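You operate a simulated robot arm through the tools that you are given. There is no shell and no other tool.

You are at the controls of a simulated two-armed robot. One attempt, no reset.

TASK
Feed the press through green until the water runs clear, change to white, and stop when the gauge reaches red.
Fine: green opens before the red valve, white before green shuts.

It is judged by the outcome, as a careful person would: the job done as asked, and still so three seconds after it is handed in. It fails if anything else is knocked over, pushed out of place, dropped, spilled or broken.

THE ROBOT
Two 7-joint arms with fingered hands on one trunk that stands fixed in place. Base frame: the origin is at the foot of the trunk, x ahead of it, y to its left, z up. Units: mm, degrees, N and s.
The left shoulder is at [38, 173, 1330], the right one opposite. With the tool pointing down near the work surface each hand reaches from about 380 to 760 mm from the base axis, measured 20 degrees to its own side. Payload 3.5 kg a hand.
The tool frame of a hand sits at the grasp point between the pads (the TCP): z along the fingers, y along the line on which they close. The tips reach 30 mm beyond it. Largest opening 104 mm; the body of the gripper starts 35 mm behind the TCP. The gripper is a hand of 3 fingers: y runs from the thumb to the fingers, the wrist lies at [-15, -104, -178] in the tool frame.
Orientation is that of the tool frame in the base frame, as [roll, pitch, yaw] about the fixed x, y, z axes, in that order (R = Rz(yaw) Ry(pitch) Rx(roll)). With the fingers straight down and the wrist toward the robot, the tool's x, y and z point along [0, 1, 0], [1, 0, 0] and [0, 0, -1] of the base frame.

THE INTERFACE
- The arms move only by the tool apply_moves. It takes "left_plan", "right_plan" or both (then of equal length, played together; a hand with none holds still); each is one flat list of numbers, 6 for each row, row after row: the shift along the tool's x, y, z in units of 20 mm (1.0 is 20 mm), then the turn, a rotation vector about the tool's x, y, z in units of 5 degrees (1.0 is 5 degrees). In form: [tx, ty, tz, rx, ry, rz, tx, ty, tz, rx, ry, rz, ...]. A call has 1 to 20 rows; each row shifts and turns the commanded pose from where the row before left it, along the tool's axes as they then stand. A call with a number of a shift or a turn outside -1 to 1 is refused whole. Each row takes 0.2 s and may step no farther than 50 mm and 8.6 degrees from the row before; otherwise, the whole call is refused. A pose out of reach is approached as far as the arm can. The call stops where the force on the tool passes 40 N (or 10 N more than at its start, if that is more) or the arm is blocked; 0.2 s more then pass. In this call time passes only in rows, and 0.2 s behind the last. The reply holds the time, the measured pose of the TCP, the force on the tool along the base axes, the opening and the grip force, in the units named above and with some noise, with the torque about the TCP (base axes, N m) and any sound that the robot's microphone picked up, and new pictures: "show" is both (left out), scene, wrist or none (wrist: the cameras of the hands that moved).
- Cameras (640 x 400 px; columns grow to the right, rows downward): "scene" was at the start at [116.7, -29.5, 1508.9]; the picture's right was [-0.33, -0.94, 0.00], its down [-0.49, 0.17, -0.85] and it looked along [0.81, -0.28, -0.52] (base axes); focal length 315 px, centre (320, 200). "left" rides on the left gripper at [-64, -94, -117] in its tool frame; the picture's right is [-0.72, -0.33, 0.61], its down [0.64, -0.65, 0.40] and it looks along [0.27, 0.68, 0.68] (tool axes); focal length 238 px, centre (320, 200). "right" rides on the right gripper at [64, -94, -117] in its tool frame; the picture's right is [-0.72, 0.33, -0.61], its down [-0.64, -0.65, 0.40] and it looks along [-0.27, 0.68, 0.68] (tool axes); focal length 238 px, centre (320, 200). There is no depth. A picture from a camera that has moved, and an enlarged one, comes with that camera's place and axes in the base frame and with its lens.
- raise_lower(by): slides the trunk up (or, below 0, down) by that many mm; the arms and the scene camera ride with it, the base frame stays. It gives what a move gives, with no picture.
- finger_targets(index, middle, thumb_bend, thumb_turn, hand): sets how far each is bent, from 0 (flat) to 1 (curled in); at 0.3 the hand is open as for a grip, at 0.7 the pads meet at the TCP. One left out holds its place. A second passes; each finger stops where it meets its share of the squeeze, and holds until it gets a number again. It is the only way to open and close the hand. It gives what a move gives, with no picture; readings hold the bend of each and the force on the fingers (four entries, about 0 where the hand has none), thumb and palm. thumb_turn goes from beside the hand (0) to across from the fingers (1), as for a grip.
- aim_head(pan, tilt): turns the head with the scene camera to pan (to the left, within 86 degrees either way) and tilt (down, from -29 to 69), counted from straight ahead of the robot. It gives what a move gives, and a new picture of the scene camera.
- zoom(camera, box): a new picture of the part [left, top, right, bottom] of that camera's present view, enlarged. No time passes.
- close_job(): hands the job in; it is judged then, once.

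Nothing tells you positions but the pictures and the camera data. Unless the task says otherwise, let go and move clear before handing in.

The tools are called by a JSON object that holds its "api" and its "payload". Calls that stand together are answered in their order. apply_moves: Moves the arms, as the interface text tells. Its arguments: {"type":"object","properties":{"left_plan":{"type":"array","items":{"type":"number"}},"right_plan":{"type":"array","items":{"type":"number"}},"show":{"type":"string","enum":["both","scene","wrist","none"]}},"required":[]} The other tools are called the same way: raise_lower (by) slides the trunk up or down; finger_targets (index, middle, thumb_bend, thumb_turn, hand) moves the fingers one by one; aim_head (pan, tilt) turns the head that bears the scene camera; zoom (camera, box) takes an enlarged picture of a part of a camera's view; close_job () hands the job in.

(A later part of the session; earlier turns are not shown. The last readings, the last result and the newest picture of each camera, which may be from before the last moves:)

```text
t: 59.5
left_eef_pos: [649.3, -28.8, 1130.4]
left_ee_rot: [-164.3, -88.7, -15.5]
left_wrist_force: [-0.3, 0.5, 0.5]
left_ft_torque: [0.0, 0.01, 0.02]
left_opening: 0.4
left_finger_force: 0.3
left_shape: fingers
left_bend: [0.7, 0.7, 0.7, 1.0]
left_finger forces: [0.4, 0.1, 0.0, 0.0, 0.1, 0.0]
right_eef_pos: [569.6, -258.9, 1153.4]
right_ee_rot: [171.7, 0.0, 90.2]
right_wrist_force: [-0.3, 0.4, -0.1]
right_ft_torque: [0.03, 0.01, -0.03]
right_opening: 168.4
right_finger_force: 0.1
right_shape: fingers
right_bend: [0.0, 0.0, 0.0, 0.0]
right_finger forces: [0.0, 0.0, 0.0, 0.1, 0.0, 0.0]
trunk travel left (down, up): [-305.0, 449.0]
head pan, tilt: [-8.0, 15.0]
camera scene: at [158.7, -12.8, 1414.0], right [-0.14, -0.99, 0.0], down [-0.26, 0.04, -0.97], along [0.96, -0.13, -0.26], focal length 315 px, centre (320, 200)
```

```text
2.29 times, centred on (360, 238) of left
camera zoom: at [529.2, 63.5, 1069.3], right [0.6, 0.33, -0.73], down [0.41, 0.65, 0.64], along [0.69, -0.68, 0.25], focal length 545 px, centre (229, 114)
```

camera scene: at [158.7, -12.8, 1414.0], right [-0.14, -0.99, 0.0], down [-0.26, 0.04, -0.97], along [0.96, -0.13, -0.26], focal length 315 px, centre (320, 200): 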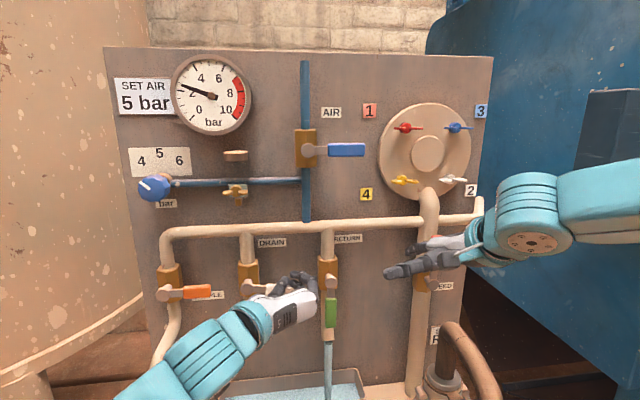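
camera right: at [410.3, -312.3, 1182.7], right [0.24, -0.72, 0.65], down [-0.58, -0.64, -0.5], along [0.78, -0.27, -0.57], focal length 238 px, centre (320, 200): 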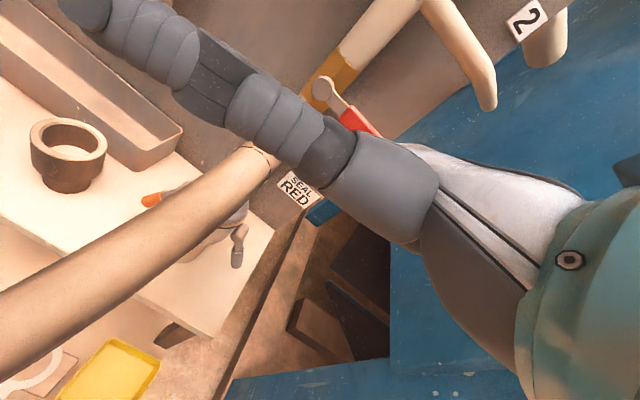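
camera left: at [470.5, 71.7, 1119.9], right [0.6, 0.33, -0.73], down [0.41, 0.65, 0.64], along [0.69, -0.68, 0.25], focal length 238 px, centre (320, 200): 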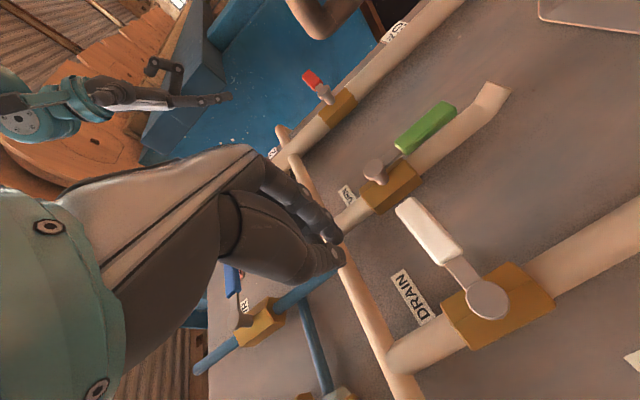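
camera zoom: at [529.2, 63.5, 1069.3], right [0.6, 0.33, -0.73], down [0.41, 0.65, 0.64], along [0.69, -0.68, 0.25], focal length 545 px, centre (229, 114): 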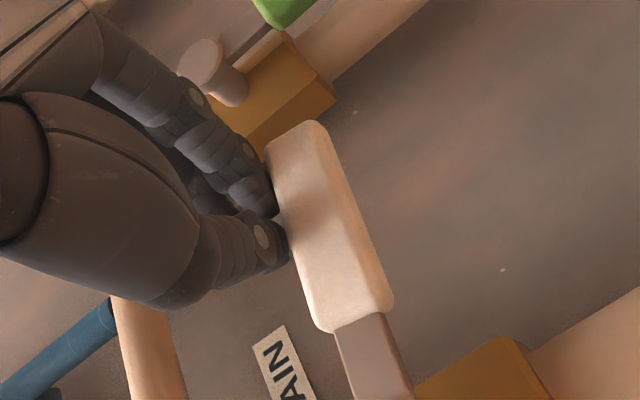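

White moves down freely. I'll carry it on to vertical.

{"api": "apply_moves", "payload": {"left_plan": [-0.5, 0.05, 0, 0, 0, 0, -0.5, 0, 0, 0, 0, 0, -0.5, -0.05, 0, 0, 0, 0, -0.5, -0.15, 0, 0, 0, 0, -0.45, -0.3, 0, 0, 0, 0, -0.4, -0.4, 0, 0, 0, 0, -0.35, -0.5, 0, 0, 0, 0, -0.3, -0.5, 0, 0, 0, 0, -0.2, -0.5, 0, 0, 0, 0, 0, -0.4, 0, 0, 0, 0], "show": "scene"}}

{"api": "zoom", "payload": {"camera": "scene", "box": [180, 230, 380, 355]}}

{"api": "zoom", "payload": {"camera": "scene", "box": [130, 40, 290, 140]}}

{"api": "zoom", "payload": {"camera": "left", "box": [220, 150, 500, 325]}}

```text
t: 61.7
left_eef_pos: [647.3, 22.4, 1056.7]
left_ee_rot: [-167.0, -88.7, -12.8]
left_wrist_force: [-1.7, -6.0, 0.3]
left_ft_torque: [0.01, 0.02, -0.11]
left_opening: 0.0
left_finger_force: 3.8
left_shape: fingers
left_bend: [0.69, 0.7, 0.72, 1.0]
left_finger forces: [0.0, 0.0, 0.0, 0.1, 8.1, 0.1]
right_eef_pos: [569.4, -260.9, 1153.8]
right_ee_rot: [171.6, -0.1, 90.3]
right_wrist_force: [0.2, 0.9, 0.4]
right_ft_torque: [-0.01, -0.03, 0.02]
right_opening: 168.5
right_finger_force: 0.2
right_shape: fingers
right_bend: [0.0, 0.0, 0.0, 0.0]
right_finger forces: [0.1, 0.0, 0.0, 0.1, 0.0, 0.0]
trunk travel left (down, up): [-305.0, 449.0]
head pan, tilt: [-8.0, 15.0]
camera scene: at [158.5, -14.0, 1414.0], right [-0.14, -0.99, 0.0], down [-0.26, 0.04, -0.97], along [0.96, -0.13, -0.26], focal length 315 px, centre (320, 200)
```

scene: 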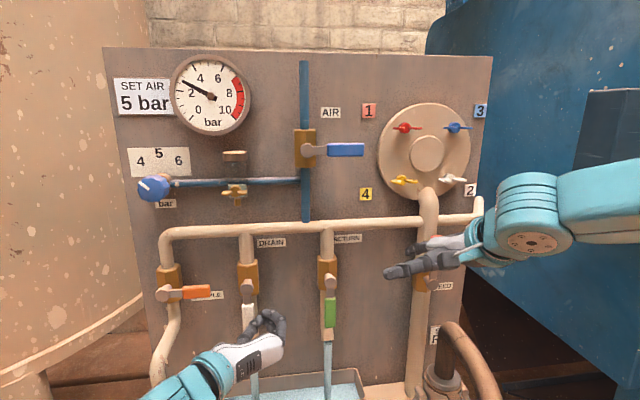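

```text
3.20 times, centred on (280, 292) of scene
camera zoom: at [158.5, -14.0, 1414.0], right [-0.14, -0.99, 0.0], down [-0.26, 0.04, -0.97], along [0.96, -0.13, -0.26], focal length 1009 px, centre (448, -96)
```

zoom: 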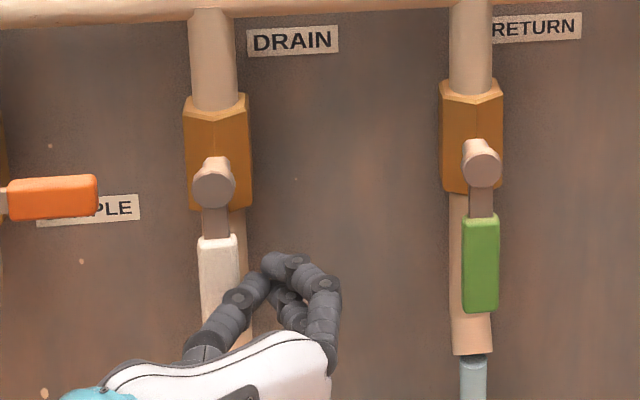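

```text
4.00 times, centred on (210, 90) of scene
camera zoom: at [158.5, -14.0, 1414.0], right [-0.14, -0.99, 0.0], down [-0.26, 0.04, -0.97], along [0.96, -0.13, -0.26], focal length 1261 px, centre (760, 640)
```

zoom: 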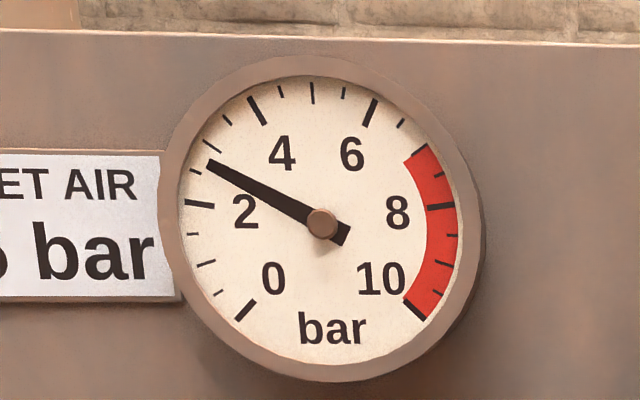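

```text
2.29 times, centred on (360, 238) of left
camera zoom: at [527.7, 116.2, 996.9], right [0.6, 0.33, -0.73], down [0.42, 0.65, 0.64], along [0.69, -0.68, 0.25], focal length 545 px, centre (229, 114)
```

zoom: 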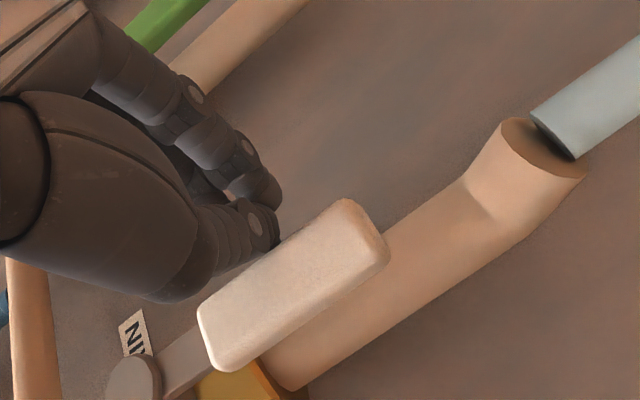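

White is fully open and clear water flows there too; the gauge is at about 2.8 bar, rising slowly. Now green can shut: the left hand slides right to the left side of the green lever and starts swinging it up.

{"api": "apply_moves", "payload": {"left_plan": [0, 0.9, 0, 0, 0, 0, 0, 0.9, 0, 0, 0, 0, 0, 0.9, 0, 0, 0, 0, 0, 0.9, 0, 0, 0, 0, 0, 0.9, 0, 0, 0, 0, -0.1, 0.6, 0, 0, 0, 0, -0.25, 0.6, 0, 0, 0, 0, -0.15, 0.6, 0, 0, 0, 0, 0, 0.6, 0, 0, 0, 0, 0.05, 0.4, 0, 0, 0, 0], "show": "scene"}}

{"api": "zoom", "payload": {"camera": "scene", "box": [220, 230, 420, 355]}}

{"api": "zoom", "payload": {"camera": "left", "box": [220, 150, 500, 325]}}

```text
t: 63.9
left_eef_pos: [647.8, -120.2, 1046.7]
left_ee_rot: [-166.8, -88.7, -12.9]
left_wrist_force: [-1.8, 2.2, -0.3]
left_ft_torque: [0.01, -0.01, -0.05]
left_opening: 1.3
left_finger_force: 1.3
left_shape: fingers
left_bend: [0.7, 0.7, 0.7, 1.0]
left_finger forces: [0.0, 2.0, 0.1, 0.0, 0.0, 0.0]
right_eef_pos: [569.2, -259.8, 1153.2]
right_ee_rot: [171.7, 0.0, 90.2]
right_wrist_force: [0.1, 0.6, 0.0]
right_ft_torque: [0.0, 0.04, -0.01]
right_opening: 168.5
right_finger_force: 0.0
right_shape: fingers
right_bend: [0.0, 0.0, 0.0, 0.0]
right_finger forces: [0.0, 0.0, 0.0, 0.0, 0.0, 0.0]
trunk travel left (down, up): [-305.0, 449.0]
head pan, tilt: [-8.0, 15.0]
camera scene: at [158.5, -12.7, 1414.0], right [-0.14, -0.99, 0.0], down [-0.26, 0.04, -0.97], along [0.96, -0.13, -0.26], focal length 315 px, centre (320, 200)
```

scene: 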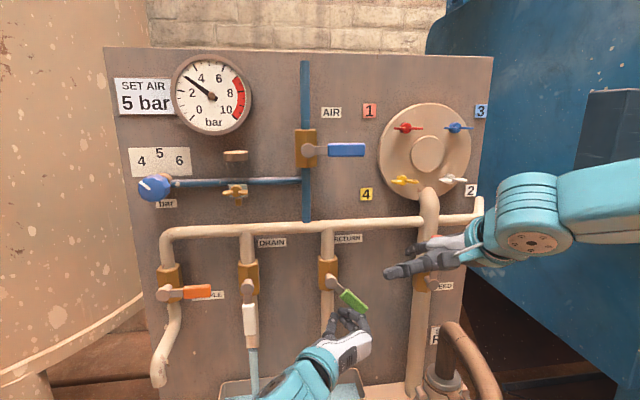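

```text
3.20 times, centred on (320, 292) of scene
camera zoom: at [158.5, -12.7, 1414.0], right [-0.14, -0.99, 0.0], down [-0.26, 0.04, -0.97], along [0.96, -0.13, -0.26], focal length 1009 px, centre (320, -96)
```

zoom: 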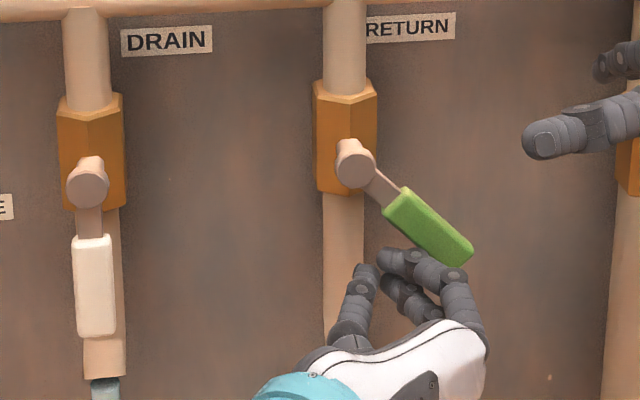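

```text
2.29 times, centred on (360, 238) of left
camera zoom: at [528.1, -26.9, 987.1], right [0.6, 0.33, -0.73], down [0.41, 0.65, 0.64], along [0.69, -0.68, 0.25], focal length 545 px, centre (229, 114)
```

zoom: 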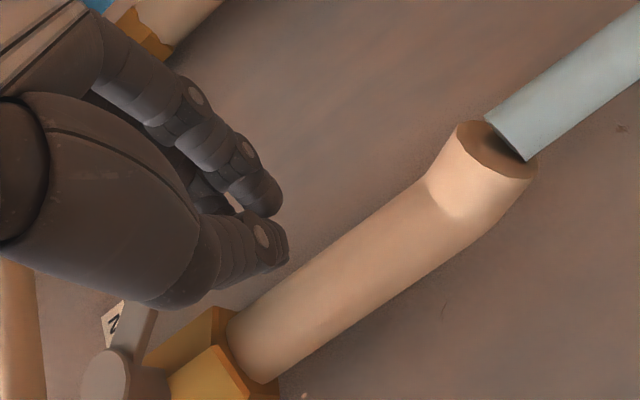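

Green is about half shut with white open. I'll continue pushing it up to horizontal.

{"api": "apply_moves", "payload": {"left_plan": [0.25, 0.55, 0, 0, 0, 0, 0.35, 0.5, 0, 0, 0, 0, 0.4, 0.4, 0, 0, 0, 0, 0.45, 0.3, 0, 0, 0, 0, 0.45, 0.2, 0, 0, 0, 0, 0.4, 0.05, 0, 0, 0, 0], "show": "scene"}}

{"api": "zoom", "payload": {"camera": "scene", "box": [220, 230, 420, 355]}}

{"api": "zoom", "payload": {"camera": "scene", "box": [130, 40, 290, 140]}}

```text
t: 65.3
left_eef_pos: [648.4, -161.4, 1091.6]
left_ee_rot: [-164.5, -88.7, -15.2]
left_wrist_force: [-0.1, 0.6, -1.9]
left_ft_torque: [0.01, 0.03, 0.0]
left_opening: 0.8
left_finger_force: 0.9
left_shape: fingers
left_bend: [0.7, 0.7, 0.7, 1.0]
left_finger forces: [0.0, 2.3, 0.0, 0.0, 0.1, 0.0]
right_eef_pos: [569.1, -260.2, 1153.2]
right_ee_rot: [171.7, 0.0, 90.2]
right_wrist_force: [0.5, -0.9, -0.2]
right_ft_torque: [0.0, -0.02, -0.02]
right_opening: 168.3
right_finger_force: 0.0
right_shape: fingers
right_bend: [0.0, 0.0, 0.0, 0.0]
right_finger forces: [0.0, 0.0, 0.0, 0.0, 0.0, 0.1]
trunk travel left (down, up): [-305.0, 449.0]
head pan, tilt: [-8.0, 15.0]
camera scene: at [158.8, -12.7, 1413.9], right [-0.14, -0.99, 0.0], down [-0.26, 0.04, -0.97], along [0.96, -0.13, -0.26], focal length 315 px, centre (320, 200)
```

scene: 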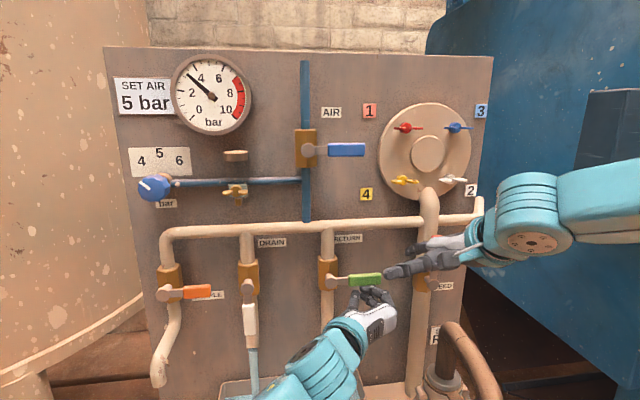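

```text
3.20 times, centred on (320, 292) of scene
camera zoom: at [158.8, -12.7, 1413.9], right [-0.14, -0.99, 0.0], down [-0.26, 0.04, -0.97], along [0.96, -0.13, -0.26], focal length 1009 px, centre (320, -96)
```

zoom: 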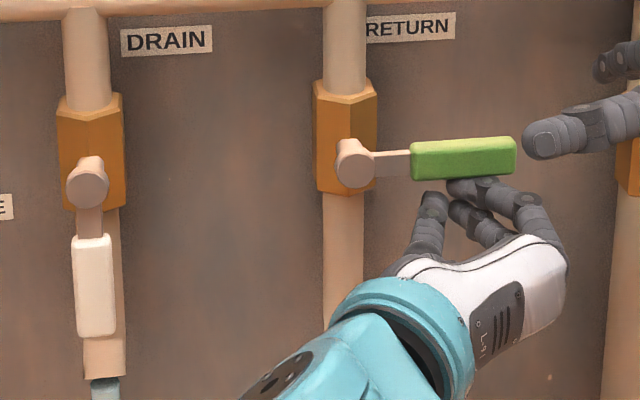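

```text
4.00 times, centred on (210, 90) of scene
camera zoom: at [158.8, -12.7, 1413.9], right [-0.14, -0.99, 0.0], down [-0.26, 0.04, -0.97], along [0.96, -0.13, -0.26], focal length 1261 px, centre (760, 640)
```

zoom: 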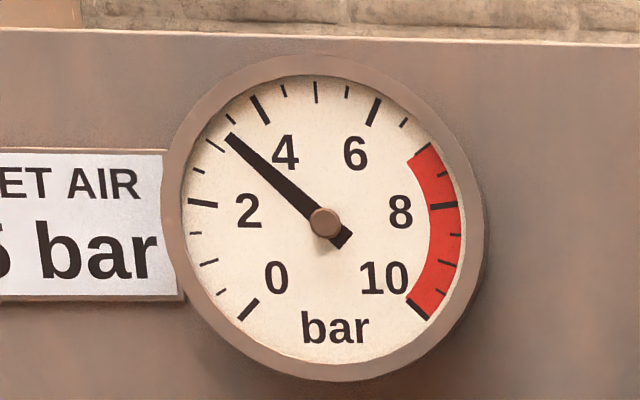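

Green looks shut; the gauge is at about 3.3 bar and rising about 0.14 bar/s. I'll nudge green firmly against its closed stop.

{"api": "apply_moves", "payload": {"left_plan": [0.2, 0.2, 0, 0, 0, 0, 0.2, 0.1, 0, 0, 0, 0], "show": "scene"}}

{"api": "zoom", "payload": {"camera": "scene", "box": [220, 230, 420, 355]}}

{"api": "zoom", "payload": {"camera": "scene", "box": [220, 300, 420, 400]}}

```text
t: 65.9
left_eef_pos: [649.6, -165.1, 1094.4]
left_ee_rot: [-162.0, -88.3, -17.6]
left_wrist_force: [-7.3, 5.1, -21.1]
left_ft_torque: [0.2, 0.24, -0.06]
left_opening: 1.6
left_finger_force: 11.5
left_shape: fingers
left_bend: [0.7, 0.71, 0.7, 1.0]
left_finger forces: [0.0, 22.9, 0.0, 0.0, 0.1, 0.0]
right_eef_pos: [570.3, -258.9, 1153.0]
right_ee_rot: [171.6, 0.0, 90.1]
right_wrist_force: [0.4, -0.5, 0.2]
right_ft_torque: [0.0, 0.0, 0.0]
right_opening: 168.3
right_finger_force: 0.0
right_shape: fingers
right_bend: [0.0, 0.0, 0.0, 0.0]
right_finger forces: [0.0, 0.1, 0.0, 0.0, 0.1, 0.0]
trunk travel left (down, up): [-305.0, 449.0]
head pan, tilt: [-8.0, 15.0]
camera scene: at [159.8, -12.6, 1413.5], right [-0.14, -0.99, 0.0], down [-0.26, 0.04, -0.97], along [0.96, -0.13, -0.26], focal length 315 px, centre (320, 200)
```

scene: 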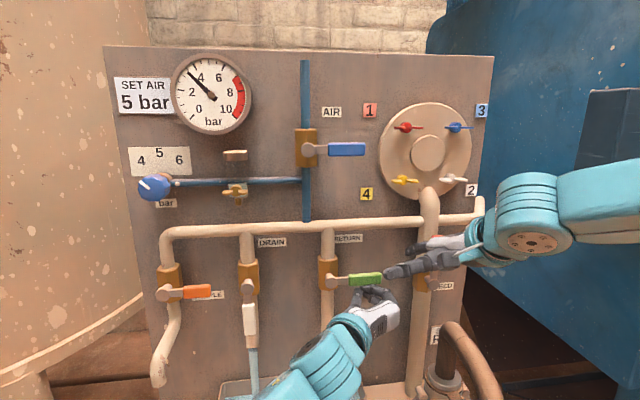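

```text
3.20 times, centred on (320, 292) of scene
camera zoom: at [159.8, -12.6, 1413.5], right [-0.14, -0.99, 0.0], down [-0.26, 0.04, -0.97], along [0.96, -0.13, -0.26], focal length 1009 px, centre (320, -96)
```

zoom: 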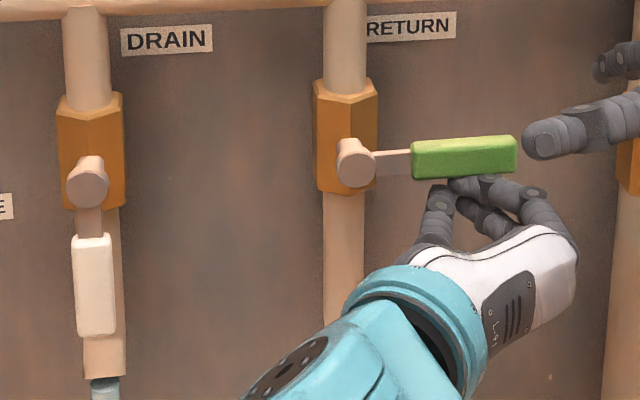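

```text
3.20 times, centred on (320, 350) of scene
camera zoom: at [159.8, -12.6, 1413.5], right [-0.14, -0.99, 0.0], down [-0.26, 0.04, -0.97], along [0.96, -0.13, -0.26], focal length 1009 px, centre (320, -280)
```

zoom: 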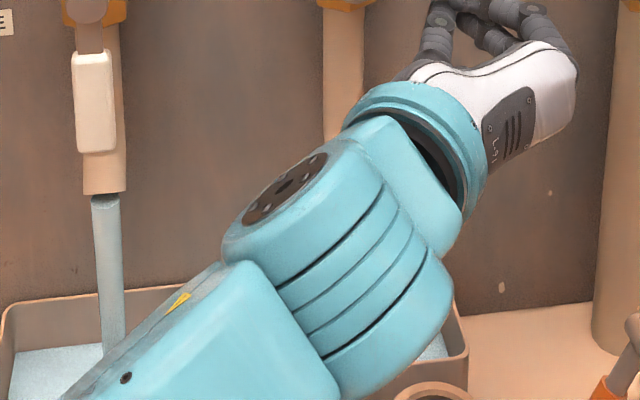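

Green is firmly shut and flow is only through white. I'll withdraw the left hand and let the pressure build, keeping the right fingers ready at the left of the red lever.

{"api": "apply_moves", "payload": {"left_plan": [-0.6, 0, 0, 0, 0, 0, -0.2, 0, -1, 0, 0, 0, 0, 0, -1, 0, 0, 0, 0, 0, -1, 0, 0, 0, 0, 0, -1, 0, 0, 0, 0, -1, 0, 0, 0, 0, 0, -1, 0, 0, 0, 0, 0, -1, 0, 0, 0, 0, 0, -1, 0, 0, 0, 0, 0, 0, 0, 0, 0, 0], "right_plan": [-0.3, 0, 0, 0, 0, 0, 0, 0, 0, 0, 0, 0, 0, 0, 0, 0, 0, 0, 0, 0, 0, 0, 0, 0, 0, 0, 0, 0, 0, 0, 0, 0, 0, 0, 0, 0, 0, 0, 0, 0, 0, 0, 0, 0, 0, 0, 0, 0, 0, 0, 0, 0, 0, 0, 0, 0, 0, 0, 0, 0], "show": "both"}}

{"api": "zoom", "payload": {"camera": "scene", "box": [130, 40, 290, 140]}}

{"api": "zoom", "payload": {"camera": "scene", "box": [340, 180, 580, 330]}}

```text
t: 68.1
left_eef_pos: [567.8, -86.6, 1086.1]
left_ee_rot: [-167.4, -88.7, -12.4]
left_wrist_force: [0.7, -0.7, -0.3]
left_ft_torque: [-0.02, -0.01, 0.01]
left_opening: 1.8
left_finger_force: 0.1
left_shape: fingers
left_bend: [0.7, 0.7, 0.7, 1.0]
left_finger forces: [0.0, 0.1, 0.0, 0.1, 0.0, 0.0]
right_eef_pos: [569.9, -265.9, 1154.3]
right_ee_rot: [171.8, 0.0, 90.2]
right_wrist_force: [0.6, -1.0, 0.4]
right_ft_torque: [-0.02, 0.02, 0.03]
right_opening: 168.4
right_finger_force: 0.1
right_shape: fingers
right_bend: [0.0, 0.0, 0.0, 0.0]
right_finger forces: [0.1, 0.1, 0.1, 0.1, 0.0, 0.0]
trunk travel left (down, up): [-305.0, 449.0]
head pan, tilt: [-8.0, 15.0]
camera scene: at [158.7, -13.0, 1414.0], right [-0.14, -0.99, 0.0], down [-0.26, 0.04, -0.97], along [0.96, -0.13, -0.26], focal length 315 px, centre (320, 200)
camera right: at [458.8, -202.8, 1255.7], right [0.24, -0.72, 0.65], down [-0.58, -0.64, -0.49], along [0.78, -0.27, -0.57], focal length 238 px, centre (320, 200)
camera left: at [449.2, 6.4, 1026.5], right [0.6, 0.33, -0.73], down [0.41, 0.65, 0.64], along [0.69, -0.68, 0.25], focal length 238 px, centre (320, 200)
```

scene: 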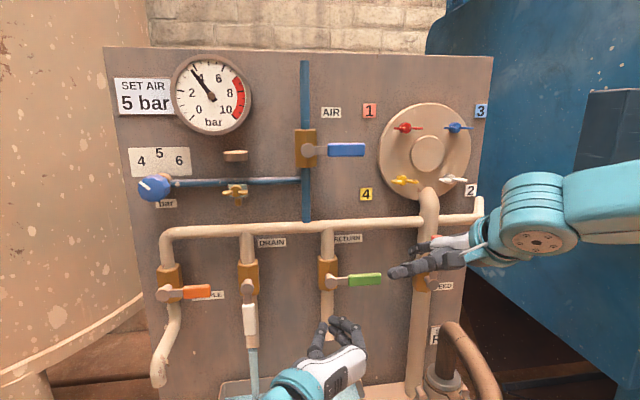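
right: 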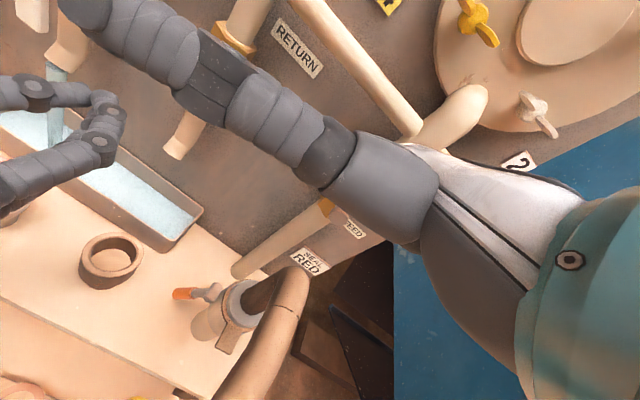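
left: 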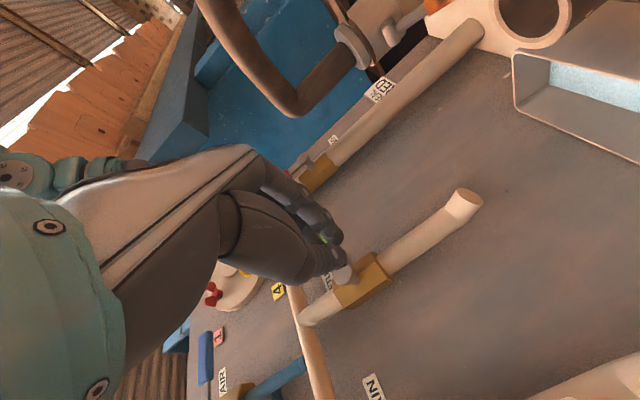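

```text
4.00 times, centred on (210, 90) of scene
camera zoom: at [158.7, -13.0, 1414.0], right [-0.14, -0.99, 0.0], down [-0.26, 0.04, -0.97], along [0.96, -0.13, -0.26], focal length 1261 px, centre (760, 640)
```

zoom: 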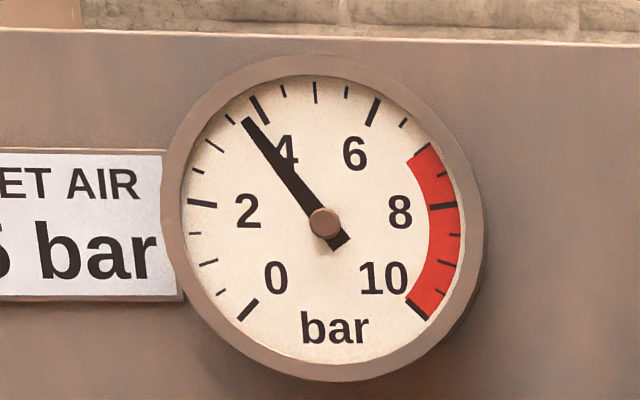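

```text
2.67 times, centred on (460, 255) of scene
camera zoom: at [158.7, -13.0, 1414.0], right [-0.14, -0.99, 0.0], down [-0.26, 0.04, -0.97], along [0.96, -0.13, -0.26], focal length 840 px, centre (-53, 53)
```

zoom: 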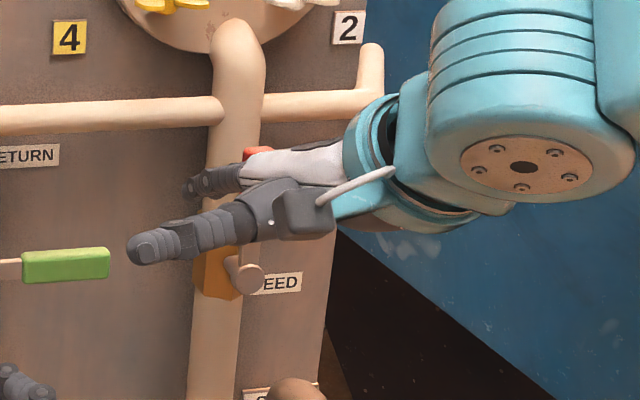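

About 3.65 bar, rising steadily; green shows no flow and white runs clear. I'll use the waiting time to put the left hand back at its earlier vantage point, so its camera can see the red lever and the right fingers.

{"api": "apply_moves", "payload": {"left_plan": [0.94, -0.65, 0.2, 0, 0, 0, 0.94, -0.65, 0.2, 0, 0, 0, 0.94, -0.65, 0.2, 0, 0, 0, 0.94, -0.65, 0.2, 0, 0, 0, 0.94, -0.65, 0.2, 0, 0, 0, 0, 0, 0, 0, 0, 0, 0, 0, 0, 0, 0, 0, 0, 0, 0, 0, 0, 0, 0, 0, 0, 0, 0, 0, 0, 0, 0, 0, 0, 0, 0, 0, 0, 0, 0, 0, 0, 0, 0, 0, 0, 0], "show": "scene"}}

{"api": "zoom", "payload": {"camera": "scene", "box": [130, 40, 290, 140]}}

{"api": "zoom", "payload": {"camera": "left", "box": [160, 0, 480, 200]}}

```text
t: 70.7
left_eef_pos: [589.7, -23.3, 1181.1]
left_ee_rot: [-168.0, -88.7, -11.7]
left_wrist_force: [0.0, -0.3, 0.1]
left_ft_torque: [0.0, 0.0, -0.03]
left_opening: 1.6
left_finger_force: 0.1
left_shape: fingers
left_bend: [0.7, 0.7, 0.7, 1.0]
left_finger forces: [0.0, 0.0, 0.0, 0.0, 0.0, 0.0]
right_eef_pos: [568.6, -267.0, 1154.0]
right_ee_rot: [171.7, 0.0, 90.2]
right_wrist_force: [-0.2, 0.6, -0.9]
right_ft_torque: [0.03, 0.01, 0.01]
right_opening: 168.5
right_finger_force: 0.2
right_shape: fingers
right_bend: [0.0, 0.0, 0.0, 0.0]
right_finger forces: [0.0, 0.1, 0.0, 0.1, 0.1, 0.0]
trunk travel left (down, up): [-305.0, 449.0]
head pan, tilt: [-8.0, 15.0]
camera scene: at [158.7, -12.8, 1414.0], right [-0.14, -0.99, 0.0], down [-0.26, 0.04, -0.97], along [0.96, -0.13, -0.26], focal length 315 px, centre (320, 200)
```

scene: 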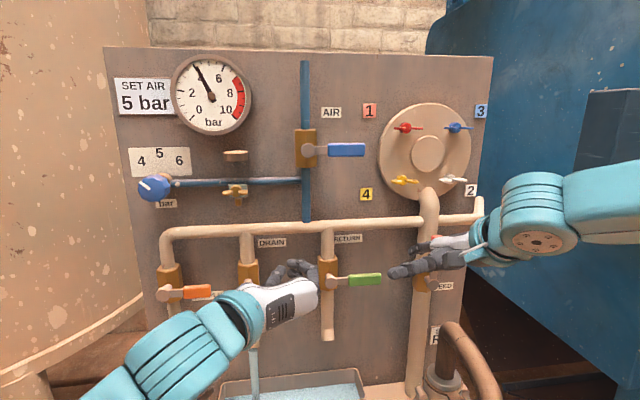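

```text
4.00 times, centred on (210, 90) of scene
camera zoom: at [158.7, -12.8, 1414.0], right [-0.14, -0.99, 0.0], down [-0.26, 0.04, -0.97], along [0.96, -0.13, -0.26], focal length 1261 px, centre (760, 640)
```

zoom: 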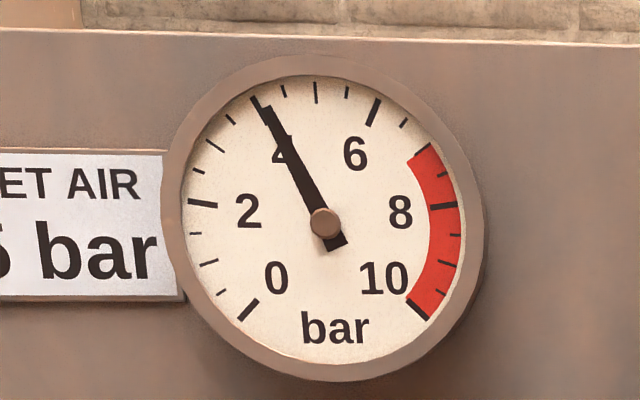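

```text
2.00 times, centred on (320, 100) of left
camera zoom: at [470.5, 69.5, 1120.4], right [0.6, 0.33, -0.73], down [0.41, 0.65, 0.64], along [0.69, -0.68, 0.25], focal length 477 px, centre (320, 400)
```

zoom: 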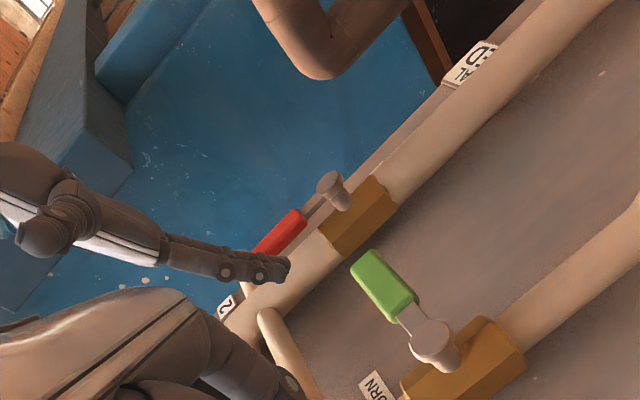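

4.05 bar now; the right fingers overlap the red handle on its left side as intended. I'll wait, watching the gauge.

{"api": "apply_moves", "payload": {"right_plan": [0, 0, 0, 0, 0, 0, 0, 0, 0, 0, 0, 0, 0, 0, 0, 0, 0, 0, 0, 0, 0, 0, 0, 0, 0, 0, 0, 0, 0, 0, 0, 0, 0, 0, 0, 0, 0, 0, 0, 0, 0, 0, 0, 0, 0, 0, 0, 0, 0, 0, 0, 0, 0, 0, 0, 0, 0, 0, 0, 0, 0, 0, 0, 0, 0, 0, 0, 0, 0, 0, 0, 0, 0, 0, 0, 0, 0, 0, 0, 0, 0, 0, 0, 0, 0, 0, 0, 0, 0, 0, 0, 0, 0, 0, 0, 0, 0, 0, 0, 0, 0, 0, 0, 0, 0, 0, 0, 0, 0, 0, 0, 0, 0, 0, 0, 0, 0, 0, 0, 0], "show": "scene"}}

{"api": "zoom", "payload": {"camera": "scene", "box": [130, 40, 290, 140]}}

```text
t: 74.9
left_eef_pos: [589.2, -22.9, 1180.9]
left_ee_rot: [-170.5, -88.8, -9.2]
left_wrist_force: [0.3, 0.4, 0.3]
left_ft_torque: [0.04, -0.03, -0.02]
left_opening: 1.5
left_finger_force: 0.0
left_shape: fingers
left_bend: [0.7, 0.7, 0.7, 1.0]
left_finger forces: [0.0, 0.1, 0.0, 0.0, 0.0, 0.1]
right_eef_pos: [568.5, -265.6, 1154.0]
right_ee_rot: [171.7, 0.0, 90.2]
right_wrist_force: [-0.2, 0.6, 0.4]
right_ft_torque: [-0.03, 0.04, 0.0]
right_opening: 168.5
right_finger_force: 0.0
right_shape: fingers
right_bend: [0.0, 0.0, 0.0, 0.0]
right_finger forces: [0.0, 0.1, 0.0, 0.0, 0.1, 0.0]
trunk travel left (down, up): [-305.0, 449.0]
head pan, tilt: [-8.0, 15.0]
camera scene: at [158.7, -12.8, 1414.0], right [-0.14, -0.99, 0.0], down [-0.26, 0.04, -0.97], along [0.96, -0.13, -0.26], focal length 315 px, centre (320, 200)
```

scene: 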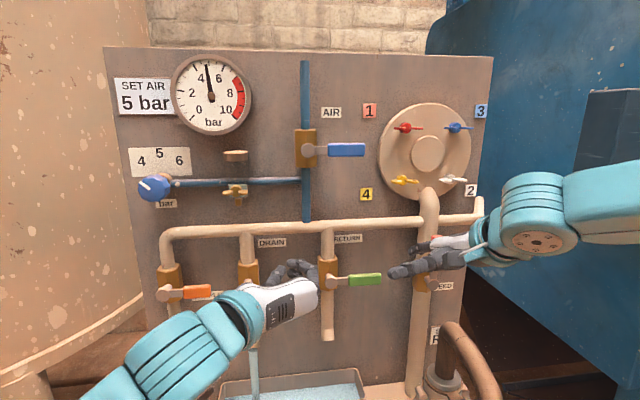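

```text
4.00 times, centred on (210, 90) of scene
camera zoom: at [158.7, -12.8, 1414.0], right [-0.14, -0.99, 0.0], down [-0.26, 0.04, -0.97], along [0.96, -0.13, -0.26], focal length 1261 px, centre (760, 640)
```

zoom: 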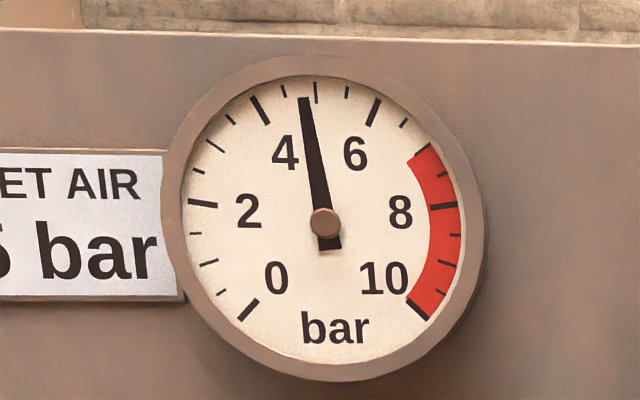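

About 4.8 bar. I'll keep waiting.

{"api": "apply_moves", "payload": {"right_plan": [0, 0, 0, 0, 0, 0, 0, 0, 0, 0, 0, 0, 0, 0, 0, 0, 0, 0, 0, 0, 0, 0, 0, 0, 0, 0, 0, 0, 0, 0, 0, 0, 0, 0, 0, 0, 0, 0, 0, 0, 0, 0, 0, 0, 0, 0, 0, 0, 0, 0, 0, 0, 0, 0, 0, 0, 0, 0, 0, 0, 0, 0, 0, 0, 0, 0, 0, 0, 0, 0, 0, 0, 0, 0, 0, 0, 0, 0, 0, 0, 0, 0, 0, 0, 0, 0, 0, 0, 0, 0, 0, 0, 0, 0, 0, 0, 0, 0, 0, 0, 0, 0, 0, 0, 0, 0, 0, 0, 0, 0, 0, 0, 0, 0, 0, 0, 0, 0, 0, 0], "show": "scene"}}

{"api": "zoom", "payload": {"camera": "scene", "box": [130, 40, 290, 140]}}

{"api": "zoom", "payload": {"camera": "scene", "box": [200, 300, 440, 400]}}

```text
t: 79.1
left_eef_pos: [591.2, -22.7, 1179.7]
left_ee_rot: [-167.3, -88.8, -12.4]
left_wrist_force: [0.2, 0.2, 0.1]
left_ft_torque: [0.04, 0.0, 0.0]
left_opening: 1.4
left_finger_force: 0.0
left_shape: fingers
left_bend: [0.7, 0.7, 0.7, 1.0]
left_finger forces: [0.0, 0.0, 0.1, 0.0, 0.1, 0.0]
right_eef_pos: [568.8, -265.3, 1154.1]
right_ee_rot: [171.7, 0.0, 90.2]
right_wrist_force: [0.6, 0.0, -0.6]
right_ft_torque: [-0.01, -0.01, 0.02]
right_opening: 168.5
right_finger_force: 0.0
right_shape: fingers
right_bend: [0.0, 0.0, 0.0, 0.0]
right_finger forces: [0.1, 0.1, 0.0, 0.1, 0.0, 0.1]
trunk travel left (down, up): [-305.0, 449.0]
head pan, tilt: [-8.0, 15.0]
camera scene: at [158.7, -12.8, 1414.0], right [-0.14, -0.99, 0.0], down [-0.26, 0.04, -0.97], along [0.96, -0.13, -0.26], focal length 315 px, centre (320, 200)
```

scene: 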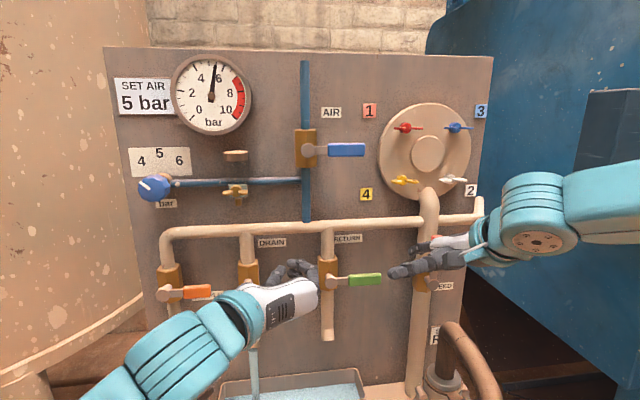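

```text
4.00 times, centred on (210, 90) of scene
camera zoom: at [158.7, -12.8, 1414.0], right [-0.14, -0.99, 0.0], down [-0.26, 0.04, -0.97], along [0.96, -0.13, -0.26], focal length 1261 px, centre (760, 640)
```

zoom: 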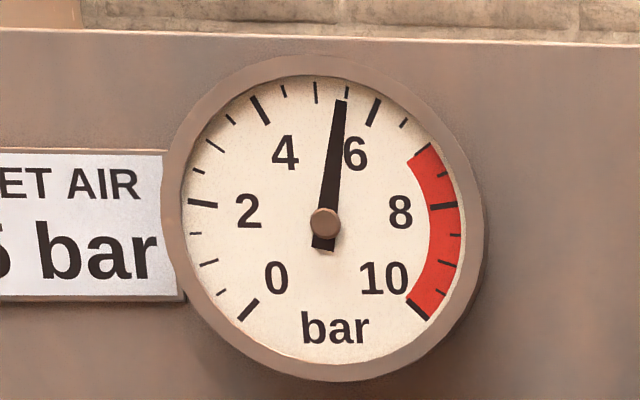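

```text
2.67 times, centred on (320, 350) of scene
camera zoom: at [158.7, -12.8, 1414.0], right [-0.14, -0.99, 0.0], down [-0.26, 0.04, -0.97], along [0.96, -0.13, -0.26], focal length 840 px, centre (320, -200)
```

zoom: 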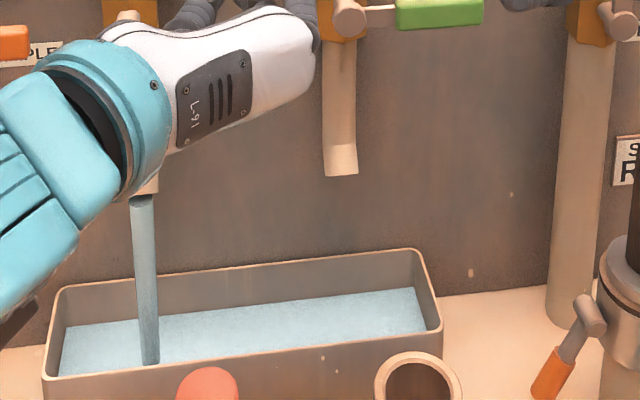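

About 5.5 bar; the trough still has plenty of freeboard. One more wait before I go to fine steps.

{"api": "apply_moves", "payload": {"right_plan": [0, 0, 0, 0, 0, 0, 0, 0, 0, 0, 0, 0, 0, 0, 0, 0, 0, 0, 0, 0, 0, 0, 0, 0, 0, 0, 0, 0, 0, 0, 0, 0, 0, 0, 0, 0, 0, 0, 0, 0, 0, 0, 0, 0, 0, 0, 0, 0, 0, 0, 0, 0, 0, 0, 0, 0, 0, 0, 0, 0, 0, 0, 0, 0, 0, 0, 0, 0, 0, 0, 0, 0, 0, 0, 0, 0, 0, 0, 0, 0, 0, 0, 0, 0, 0, 0, 0, 0, 0, 0, 0, 0, 0, 0, 0, 0, 0, 0, 0, 0, 0, 0, 0, 0, 0, 0, 0, 0], "show": "scene"}}

{"api": "zoom", "payload": {"camera": "scene", "box": [130, 40, 290, 140]}}

```text
t: 82.9
left_eef_pos: [589.9, -23.8, 1181.3]
left_ee_rot: [-165.0, -88.8, -14.6]
left_wrist_force: [0.3, -0.6, 0.2]
left_ft_torque: [-0.01, 0.03, 0.0]
left_opening: 1.4
left_finger_force: 0.2
left_shape: fingers
left_bend: [0.7, 0.7, 0.7, 1.0]
left_finger forces: [0.0, 0.0, 0.0, 0.0, 0.0, 0.0]
right_eef_pos: [569.7, -265.7, 1152.8]
right_ee_rot: [171.7, 0.0, 90.3]
right_wrist_force: [-0.5, 0.6, 0.5]
right_ft_torque: [0.01, 0.03, 0.02]
right_opening: 168.7
right_finger_force: 0.0
right_shape: fingers
right_bend: [0.0, 0.0, 0.0, 0.0]
right_finger forces: [0.0, 0.1, 0.0, 0.1, 0.0, 0.0]
trunk travel left (down, up): [-305.0, 449.0]
head pan, tilt: [-8.0, 15.0]
camera scene: at [158.7, -12.8, 1414.0], right [-0.14, -0.99, 0.0], down [-0.26, 0.04, -0.97], along [0.96, -0.13, -0.26], focal length 315 px, centre (320, 200)
```

scene: 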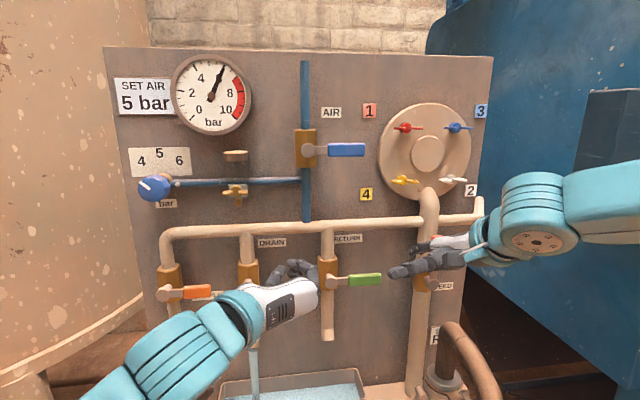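

```text
4.00 times, centred on (210, 90) of scene
camera zoom: at [158.7, -12.8, 1414.0], right [-0.14, -0.99, 0.0], down [-0.26, 0.04, -0.97], along [0.96, -0.13, -0.26], focal length 1261 px, centre (760, 640)
```

zoom: 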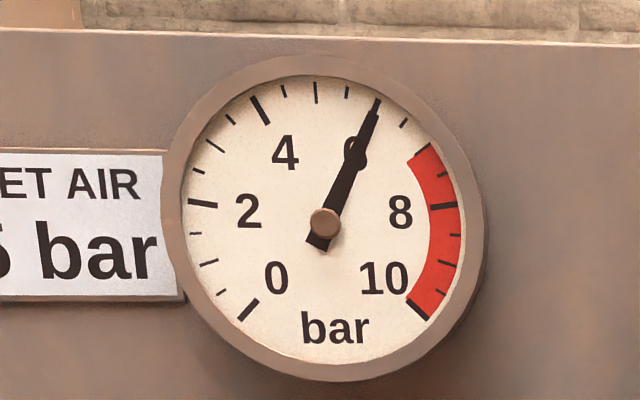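

About 6.05 bar. I'll wait about 4 s more.

{"api": "apply_moves", "payload": {"right_plan": [0, 0, 0, 0, 0, 0, 0, 0, 0, 0, 0, 0, 0, 0, 0, 0, 0, 0, 0, 0, 0, 0, 0, 0, 0, 0, 0, 0, 0, 0, 0, 0, 0, 0, 0, 0, 0, 0, 0, 0, 0, 0, 0, 0, 0, 0, 0, 0, 0, 0, 0, 0, 0, 0, 0, 0, 0, 0, 0, 0, 0, 0, 0, 0, 0, 0, 0, 0, 0, 0, 0, 0, 0, 0, 0, 0, 0, 0, 0, 0, 0, 0, 0, 0, 0, 0, 0, 0, 0, 0, 0, 0, 0, 0, 0, 0, 0, 0, 0, 0, 0, 0, 0, 0, 0, 0, 0, 0], "show": "scene"}}

{"api": "zoom", "payload": {"camera": "scene", "box": [130, 40, 290, 140]}}

```text
t: 86.7
left_eef_pos: [590.9, -24.4, 1180.8]
left_ee_rot: [-162.3, -88.8, -17.4]
left_wrist_force: [-0.5, -0.3, 0.7]
left_ft_torque: [-0.01, -0.01, 0.02]
left_opening: 1.4
left_finger_force: 0.0
left_shape: fingers
left_bend: [0.7, 0.7, 0.7, 1.0]
left_finger forces: [0.0, 0.0, 0.1, 0.0, 0.0, 0.0]
right_eef_pos: [569.5, -265.9, 1153.0]
right_ee_rot: [171.7, -0.1, 90.1]
right_wrist_force: [-0.3, -0.2, -0.5]
right_ft_torque: [0.02, 0.01, -0.01]
right_opening: 168.3
right_finger_force: 0.1
right_shape: fingers
right_bend: [0.0, 0.0, 0.0, 0.0]
right_finger forces: [0.0, 0.1, 0.1, 0.1, 0.0, 0.0]
trunk travel left (down, up): [-305.0, 449.0]
head pan, tilt: [-8.0, 15.0]
camera scene: at [158.7, -12.8, 1414.0], right [-0.14, -0.99, 0.0], down [-0.26, 0.04, -0.97], along [0.96, -0.13, -0.26], focal length 315 px, centre (320, 200)
```

scene: 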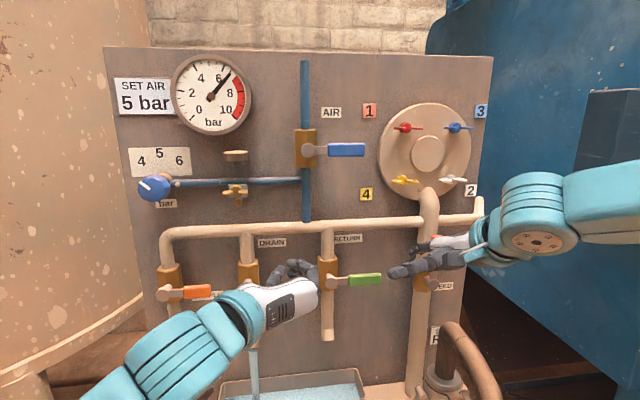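

```text
4.00 times, centred on (210, 90) of scene
camera zoom: at [158.7, -12.8, 1414.0], right [-0.14, -0.99, 0.0], down [-0.26, 0.04, -0.97], along [0.96, -0.13, -0.26], focal length 1261 px, centre (760, 640)
```

zoom: 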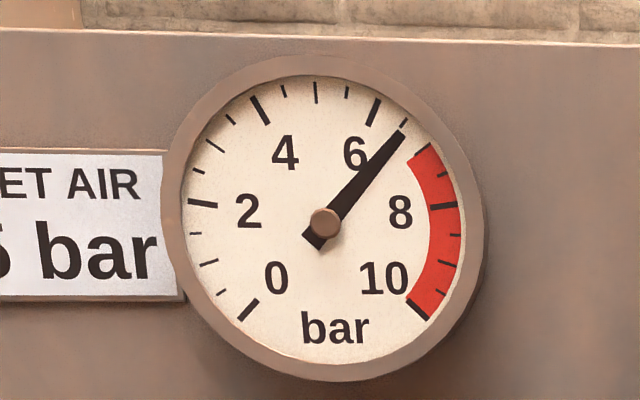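

About 6.63 bar, with red starting at 7.0. I'll wait about 2.4 s more, then close.

{"api": "apply_moves", "payload": {"right_plan": [0, 0, 0, 0, 0, 0, 0, 0, 0, 0, 0, 0, 0, 0, 0, 0, 0, 0, 0, 0, 0, 0, 0, 0, 0, 0, 0, 0, 0, 0, 0, 0, 0, 0, 0, 0, 0, 0, 0, 0, 0, 0, 0, 0, 0, 0, 0, 0, 0, 0, 0, 0, 0, 0, 0, 0, 0, 0, 0, 0, 0, 0, 0, 0, 0, 0], "show": "scene"}}

{"api": "zoom", "payload": {"camera": "scene", "box": [170, 50, 250, 100]}}

```text
t: 89.1
left_eef_pos: [589.3, -23.2, 1181.1]
left_ee_rot: [-165.8, -88.7, -13.9]
left_wrist_force: [0.7, 0.2, 0.3]
left_ft_torque: [0.01, 0.0, -0.01]
left_opening: 1.6
left_finger_force: 0.1
left_shape: fingers
left_bend: [0.7, 0.7, 0.7, 1.0]
left_finger forces: [0.0, 0.1, 0.1, 0.0, 0.0, 0.0]
right_eef_pos: [569.9, -264.9, 1153.9]
right_ee_rot: [171.7, 0.0, 90.2]
right_wrist_force: [1.0, -0.1, 0.5]
right_ft_torque: [-0.02, -0.01, -0.01]
right_opening: 168.3
right_finger_force: 0.1
right_shape: fingers
right_bend: [0.0, 0.0, 0.0, 0.0]
right_finger forces: [0.0, 0.0, 0.1, 0.0, 0.0, 0.0]
trunk travel left (down, up): [-305.0, 449.0]
head pan, tilt: [-8.0, 15.0]
camera scene: at [158.7, -12.8, 1414.0], right [-0.14, -0.99, 0.0], down [-0.26, 0.04, -0.97], along [0.96, -0.13, -0.26], focal length 315 px, centre (320, 200)
```

scene: 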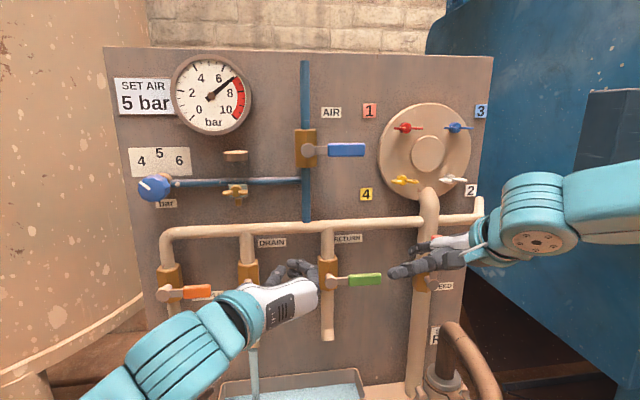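

```text
8.00 times, centred on (210, 75) of scene
camera zoom: at [158.7, -12.8, 1414.0], right [-0.14, -0.99, 0.0], down [-0.26, 0.04, -0.97], along [0.96, -0.13, -0.26], focal length 2522 px, centre (1200, 1200)
```

zoom: 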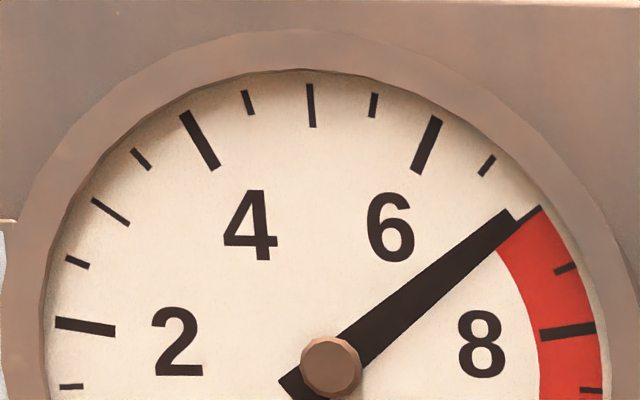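

The needle is at the edge of red (about 7.0). I'm closing the red feed valve now: push right, then down to horizontal.

{"api": "apply_moves", "payload": {"right_plan": [-0.6, 0, 0, 0, 0, 0, -0.6, 0.014, -0.1, 0, 0, 0, -0.5, 0, 0, 0, 0, 0, -0.55, 0, 0, 0, 0, 0, -0.5, -0.014, 0.1, 0, 0, 0, -0.5, -0.022, 0.148, 0, 0, 0, -0.5, -0.043, 0.297, 0, 0, 0, -0.45, -0.05, 0.346, 0, 0, 0, -0.35, -0.065, 0.445, 0, 0, 0, -0.3, -0.065, 0.445, 0, 0, 0, -0.2, -0.08, 0.544, 0, 0, 0, -0.15, -0.08, 0.544, 0, 0, 0, 0, -0.036, 0.247, 0, 0, 0], "show": "scene"}}

{"api": "zoom", "payload": {"camera": "scene", "box": [170, 50, 250, 100]}}

{"api": "zoom", "payload": {"camera": "scene", "box": [380, 200, 580, 325]}}

{"api": "zoom", "payload": {"camera": "left", "box": [160, 0, 480, 200]}}

```text
t: 91.9
left_eef_pos: [587.7, -23.5, 1181.7]
left_ee_rot: [-164.5, -88.8, -15.2]
left_wrist_force: [-0.3, 0.4, 1.0]
left_ft_torque: [0.0, 0.01, 0.03]
left_opening: 1.4
left_finger_force: 0.1
left_shape: fingers
left_bend: [0.7, 0.7, 0.7, 1.0]
left_finger forces: [0.0, 0.0, 0.0, 0.0, 0.1, 0.0]
right_eef_pos: [569.0, -367.2, 1095.2]
right_ee_rot: [171.5, 0.0, 90.3]
right_wrist_force: [-3.9, 0.9, 8.2]
right_ft_torque: [-0.02, -0.95, 0.02]
right_opening: 169.0
right_finger_force: 4.6
right_shape: fingers
right_bend: [0.0, 0.0, 0.0, 0.0]
right_finger forces: [2.3, 6.1, 0.0, 0.1, 0.0, 0.1]
trunk travel left (down, up): [-305.0, 449.0]
head pan, tilt: [-8.0, 15.0]
camera scene: at [157.1, -12.3, 1414.3], right [-0.14, -0.99, 0.0], down [-0.26, 0.04, -0.97], along [0.96, -0.13, -0.26], focal length 315 px, centre (320, 200)
```

scene: 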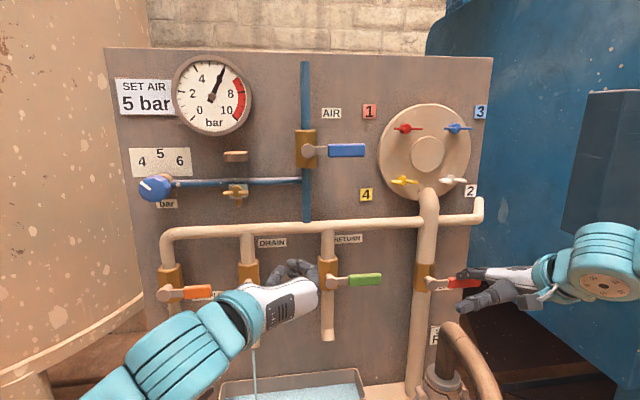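

```text
8.00 times, centred on (210, 75) of scene
camera zoom: at [157.1, -12.3, 1414.3], right [-0.14, -0.99, 0.0], down [-0.26, 0.04, -0.97], along [0.96, -0.13, -0.26], focal length 2522 px, centre (1200, 1200)
```

zoom: 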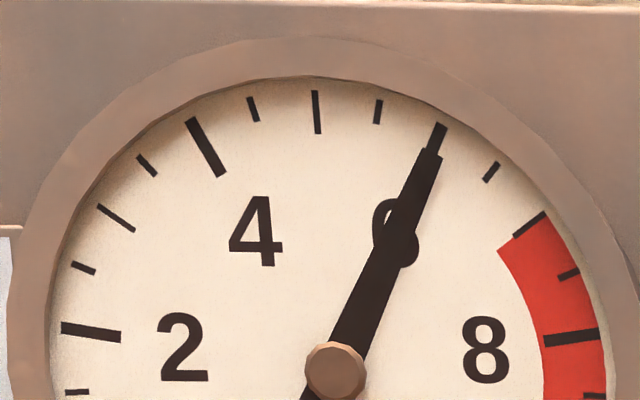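

```text
3.20 times, centred on (480, 262) of scene
camera zoom: at [157.1, -12.3, 1414.3], right [-0.14, -0.99, 0.0], down [-0.26, 0.04, -0.97], along [0.96, -0.13, -0.26], focal length 1009 px, centre (-192, 0)
```

zoom: 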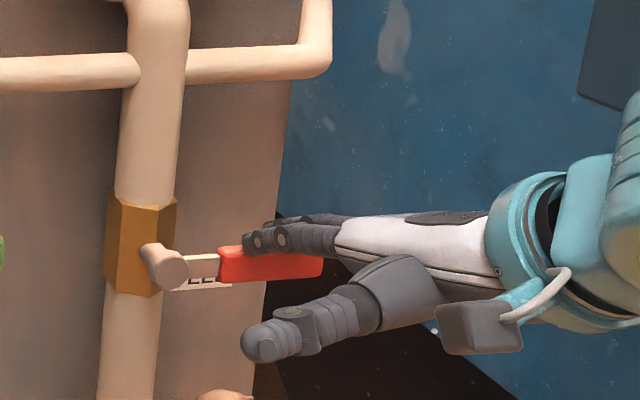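

```text
2.00 times, centred on (320, 100) of left
camera zoom: at [469.3, 70.0, 1121.2], right [0.6, 0.33, -0.73], down [0.41, 0.65, 0.64], along [0.69, -0.68, 0.25], focal length 477 px, centre (320, 400)
```

zoom: 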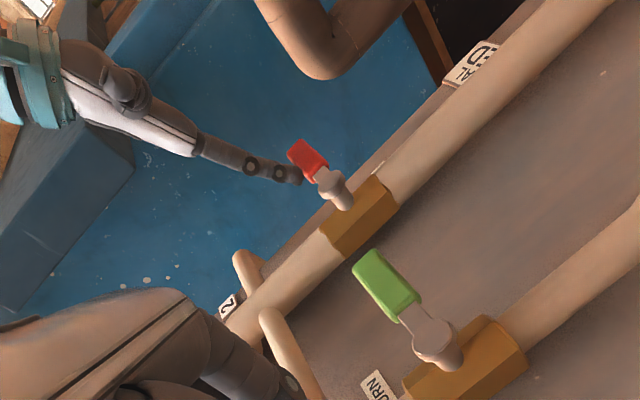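

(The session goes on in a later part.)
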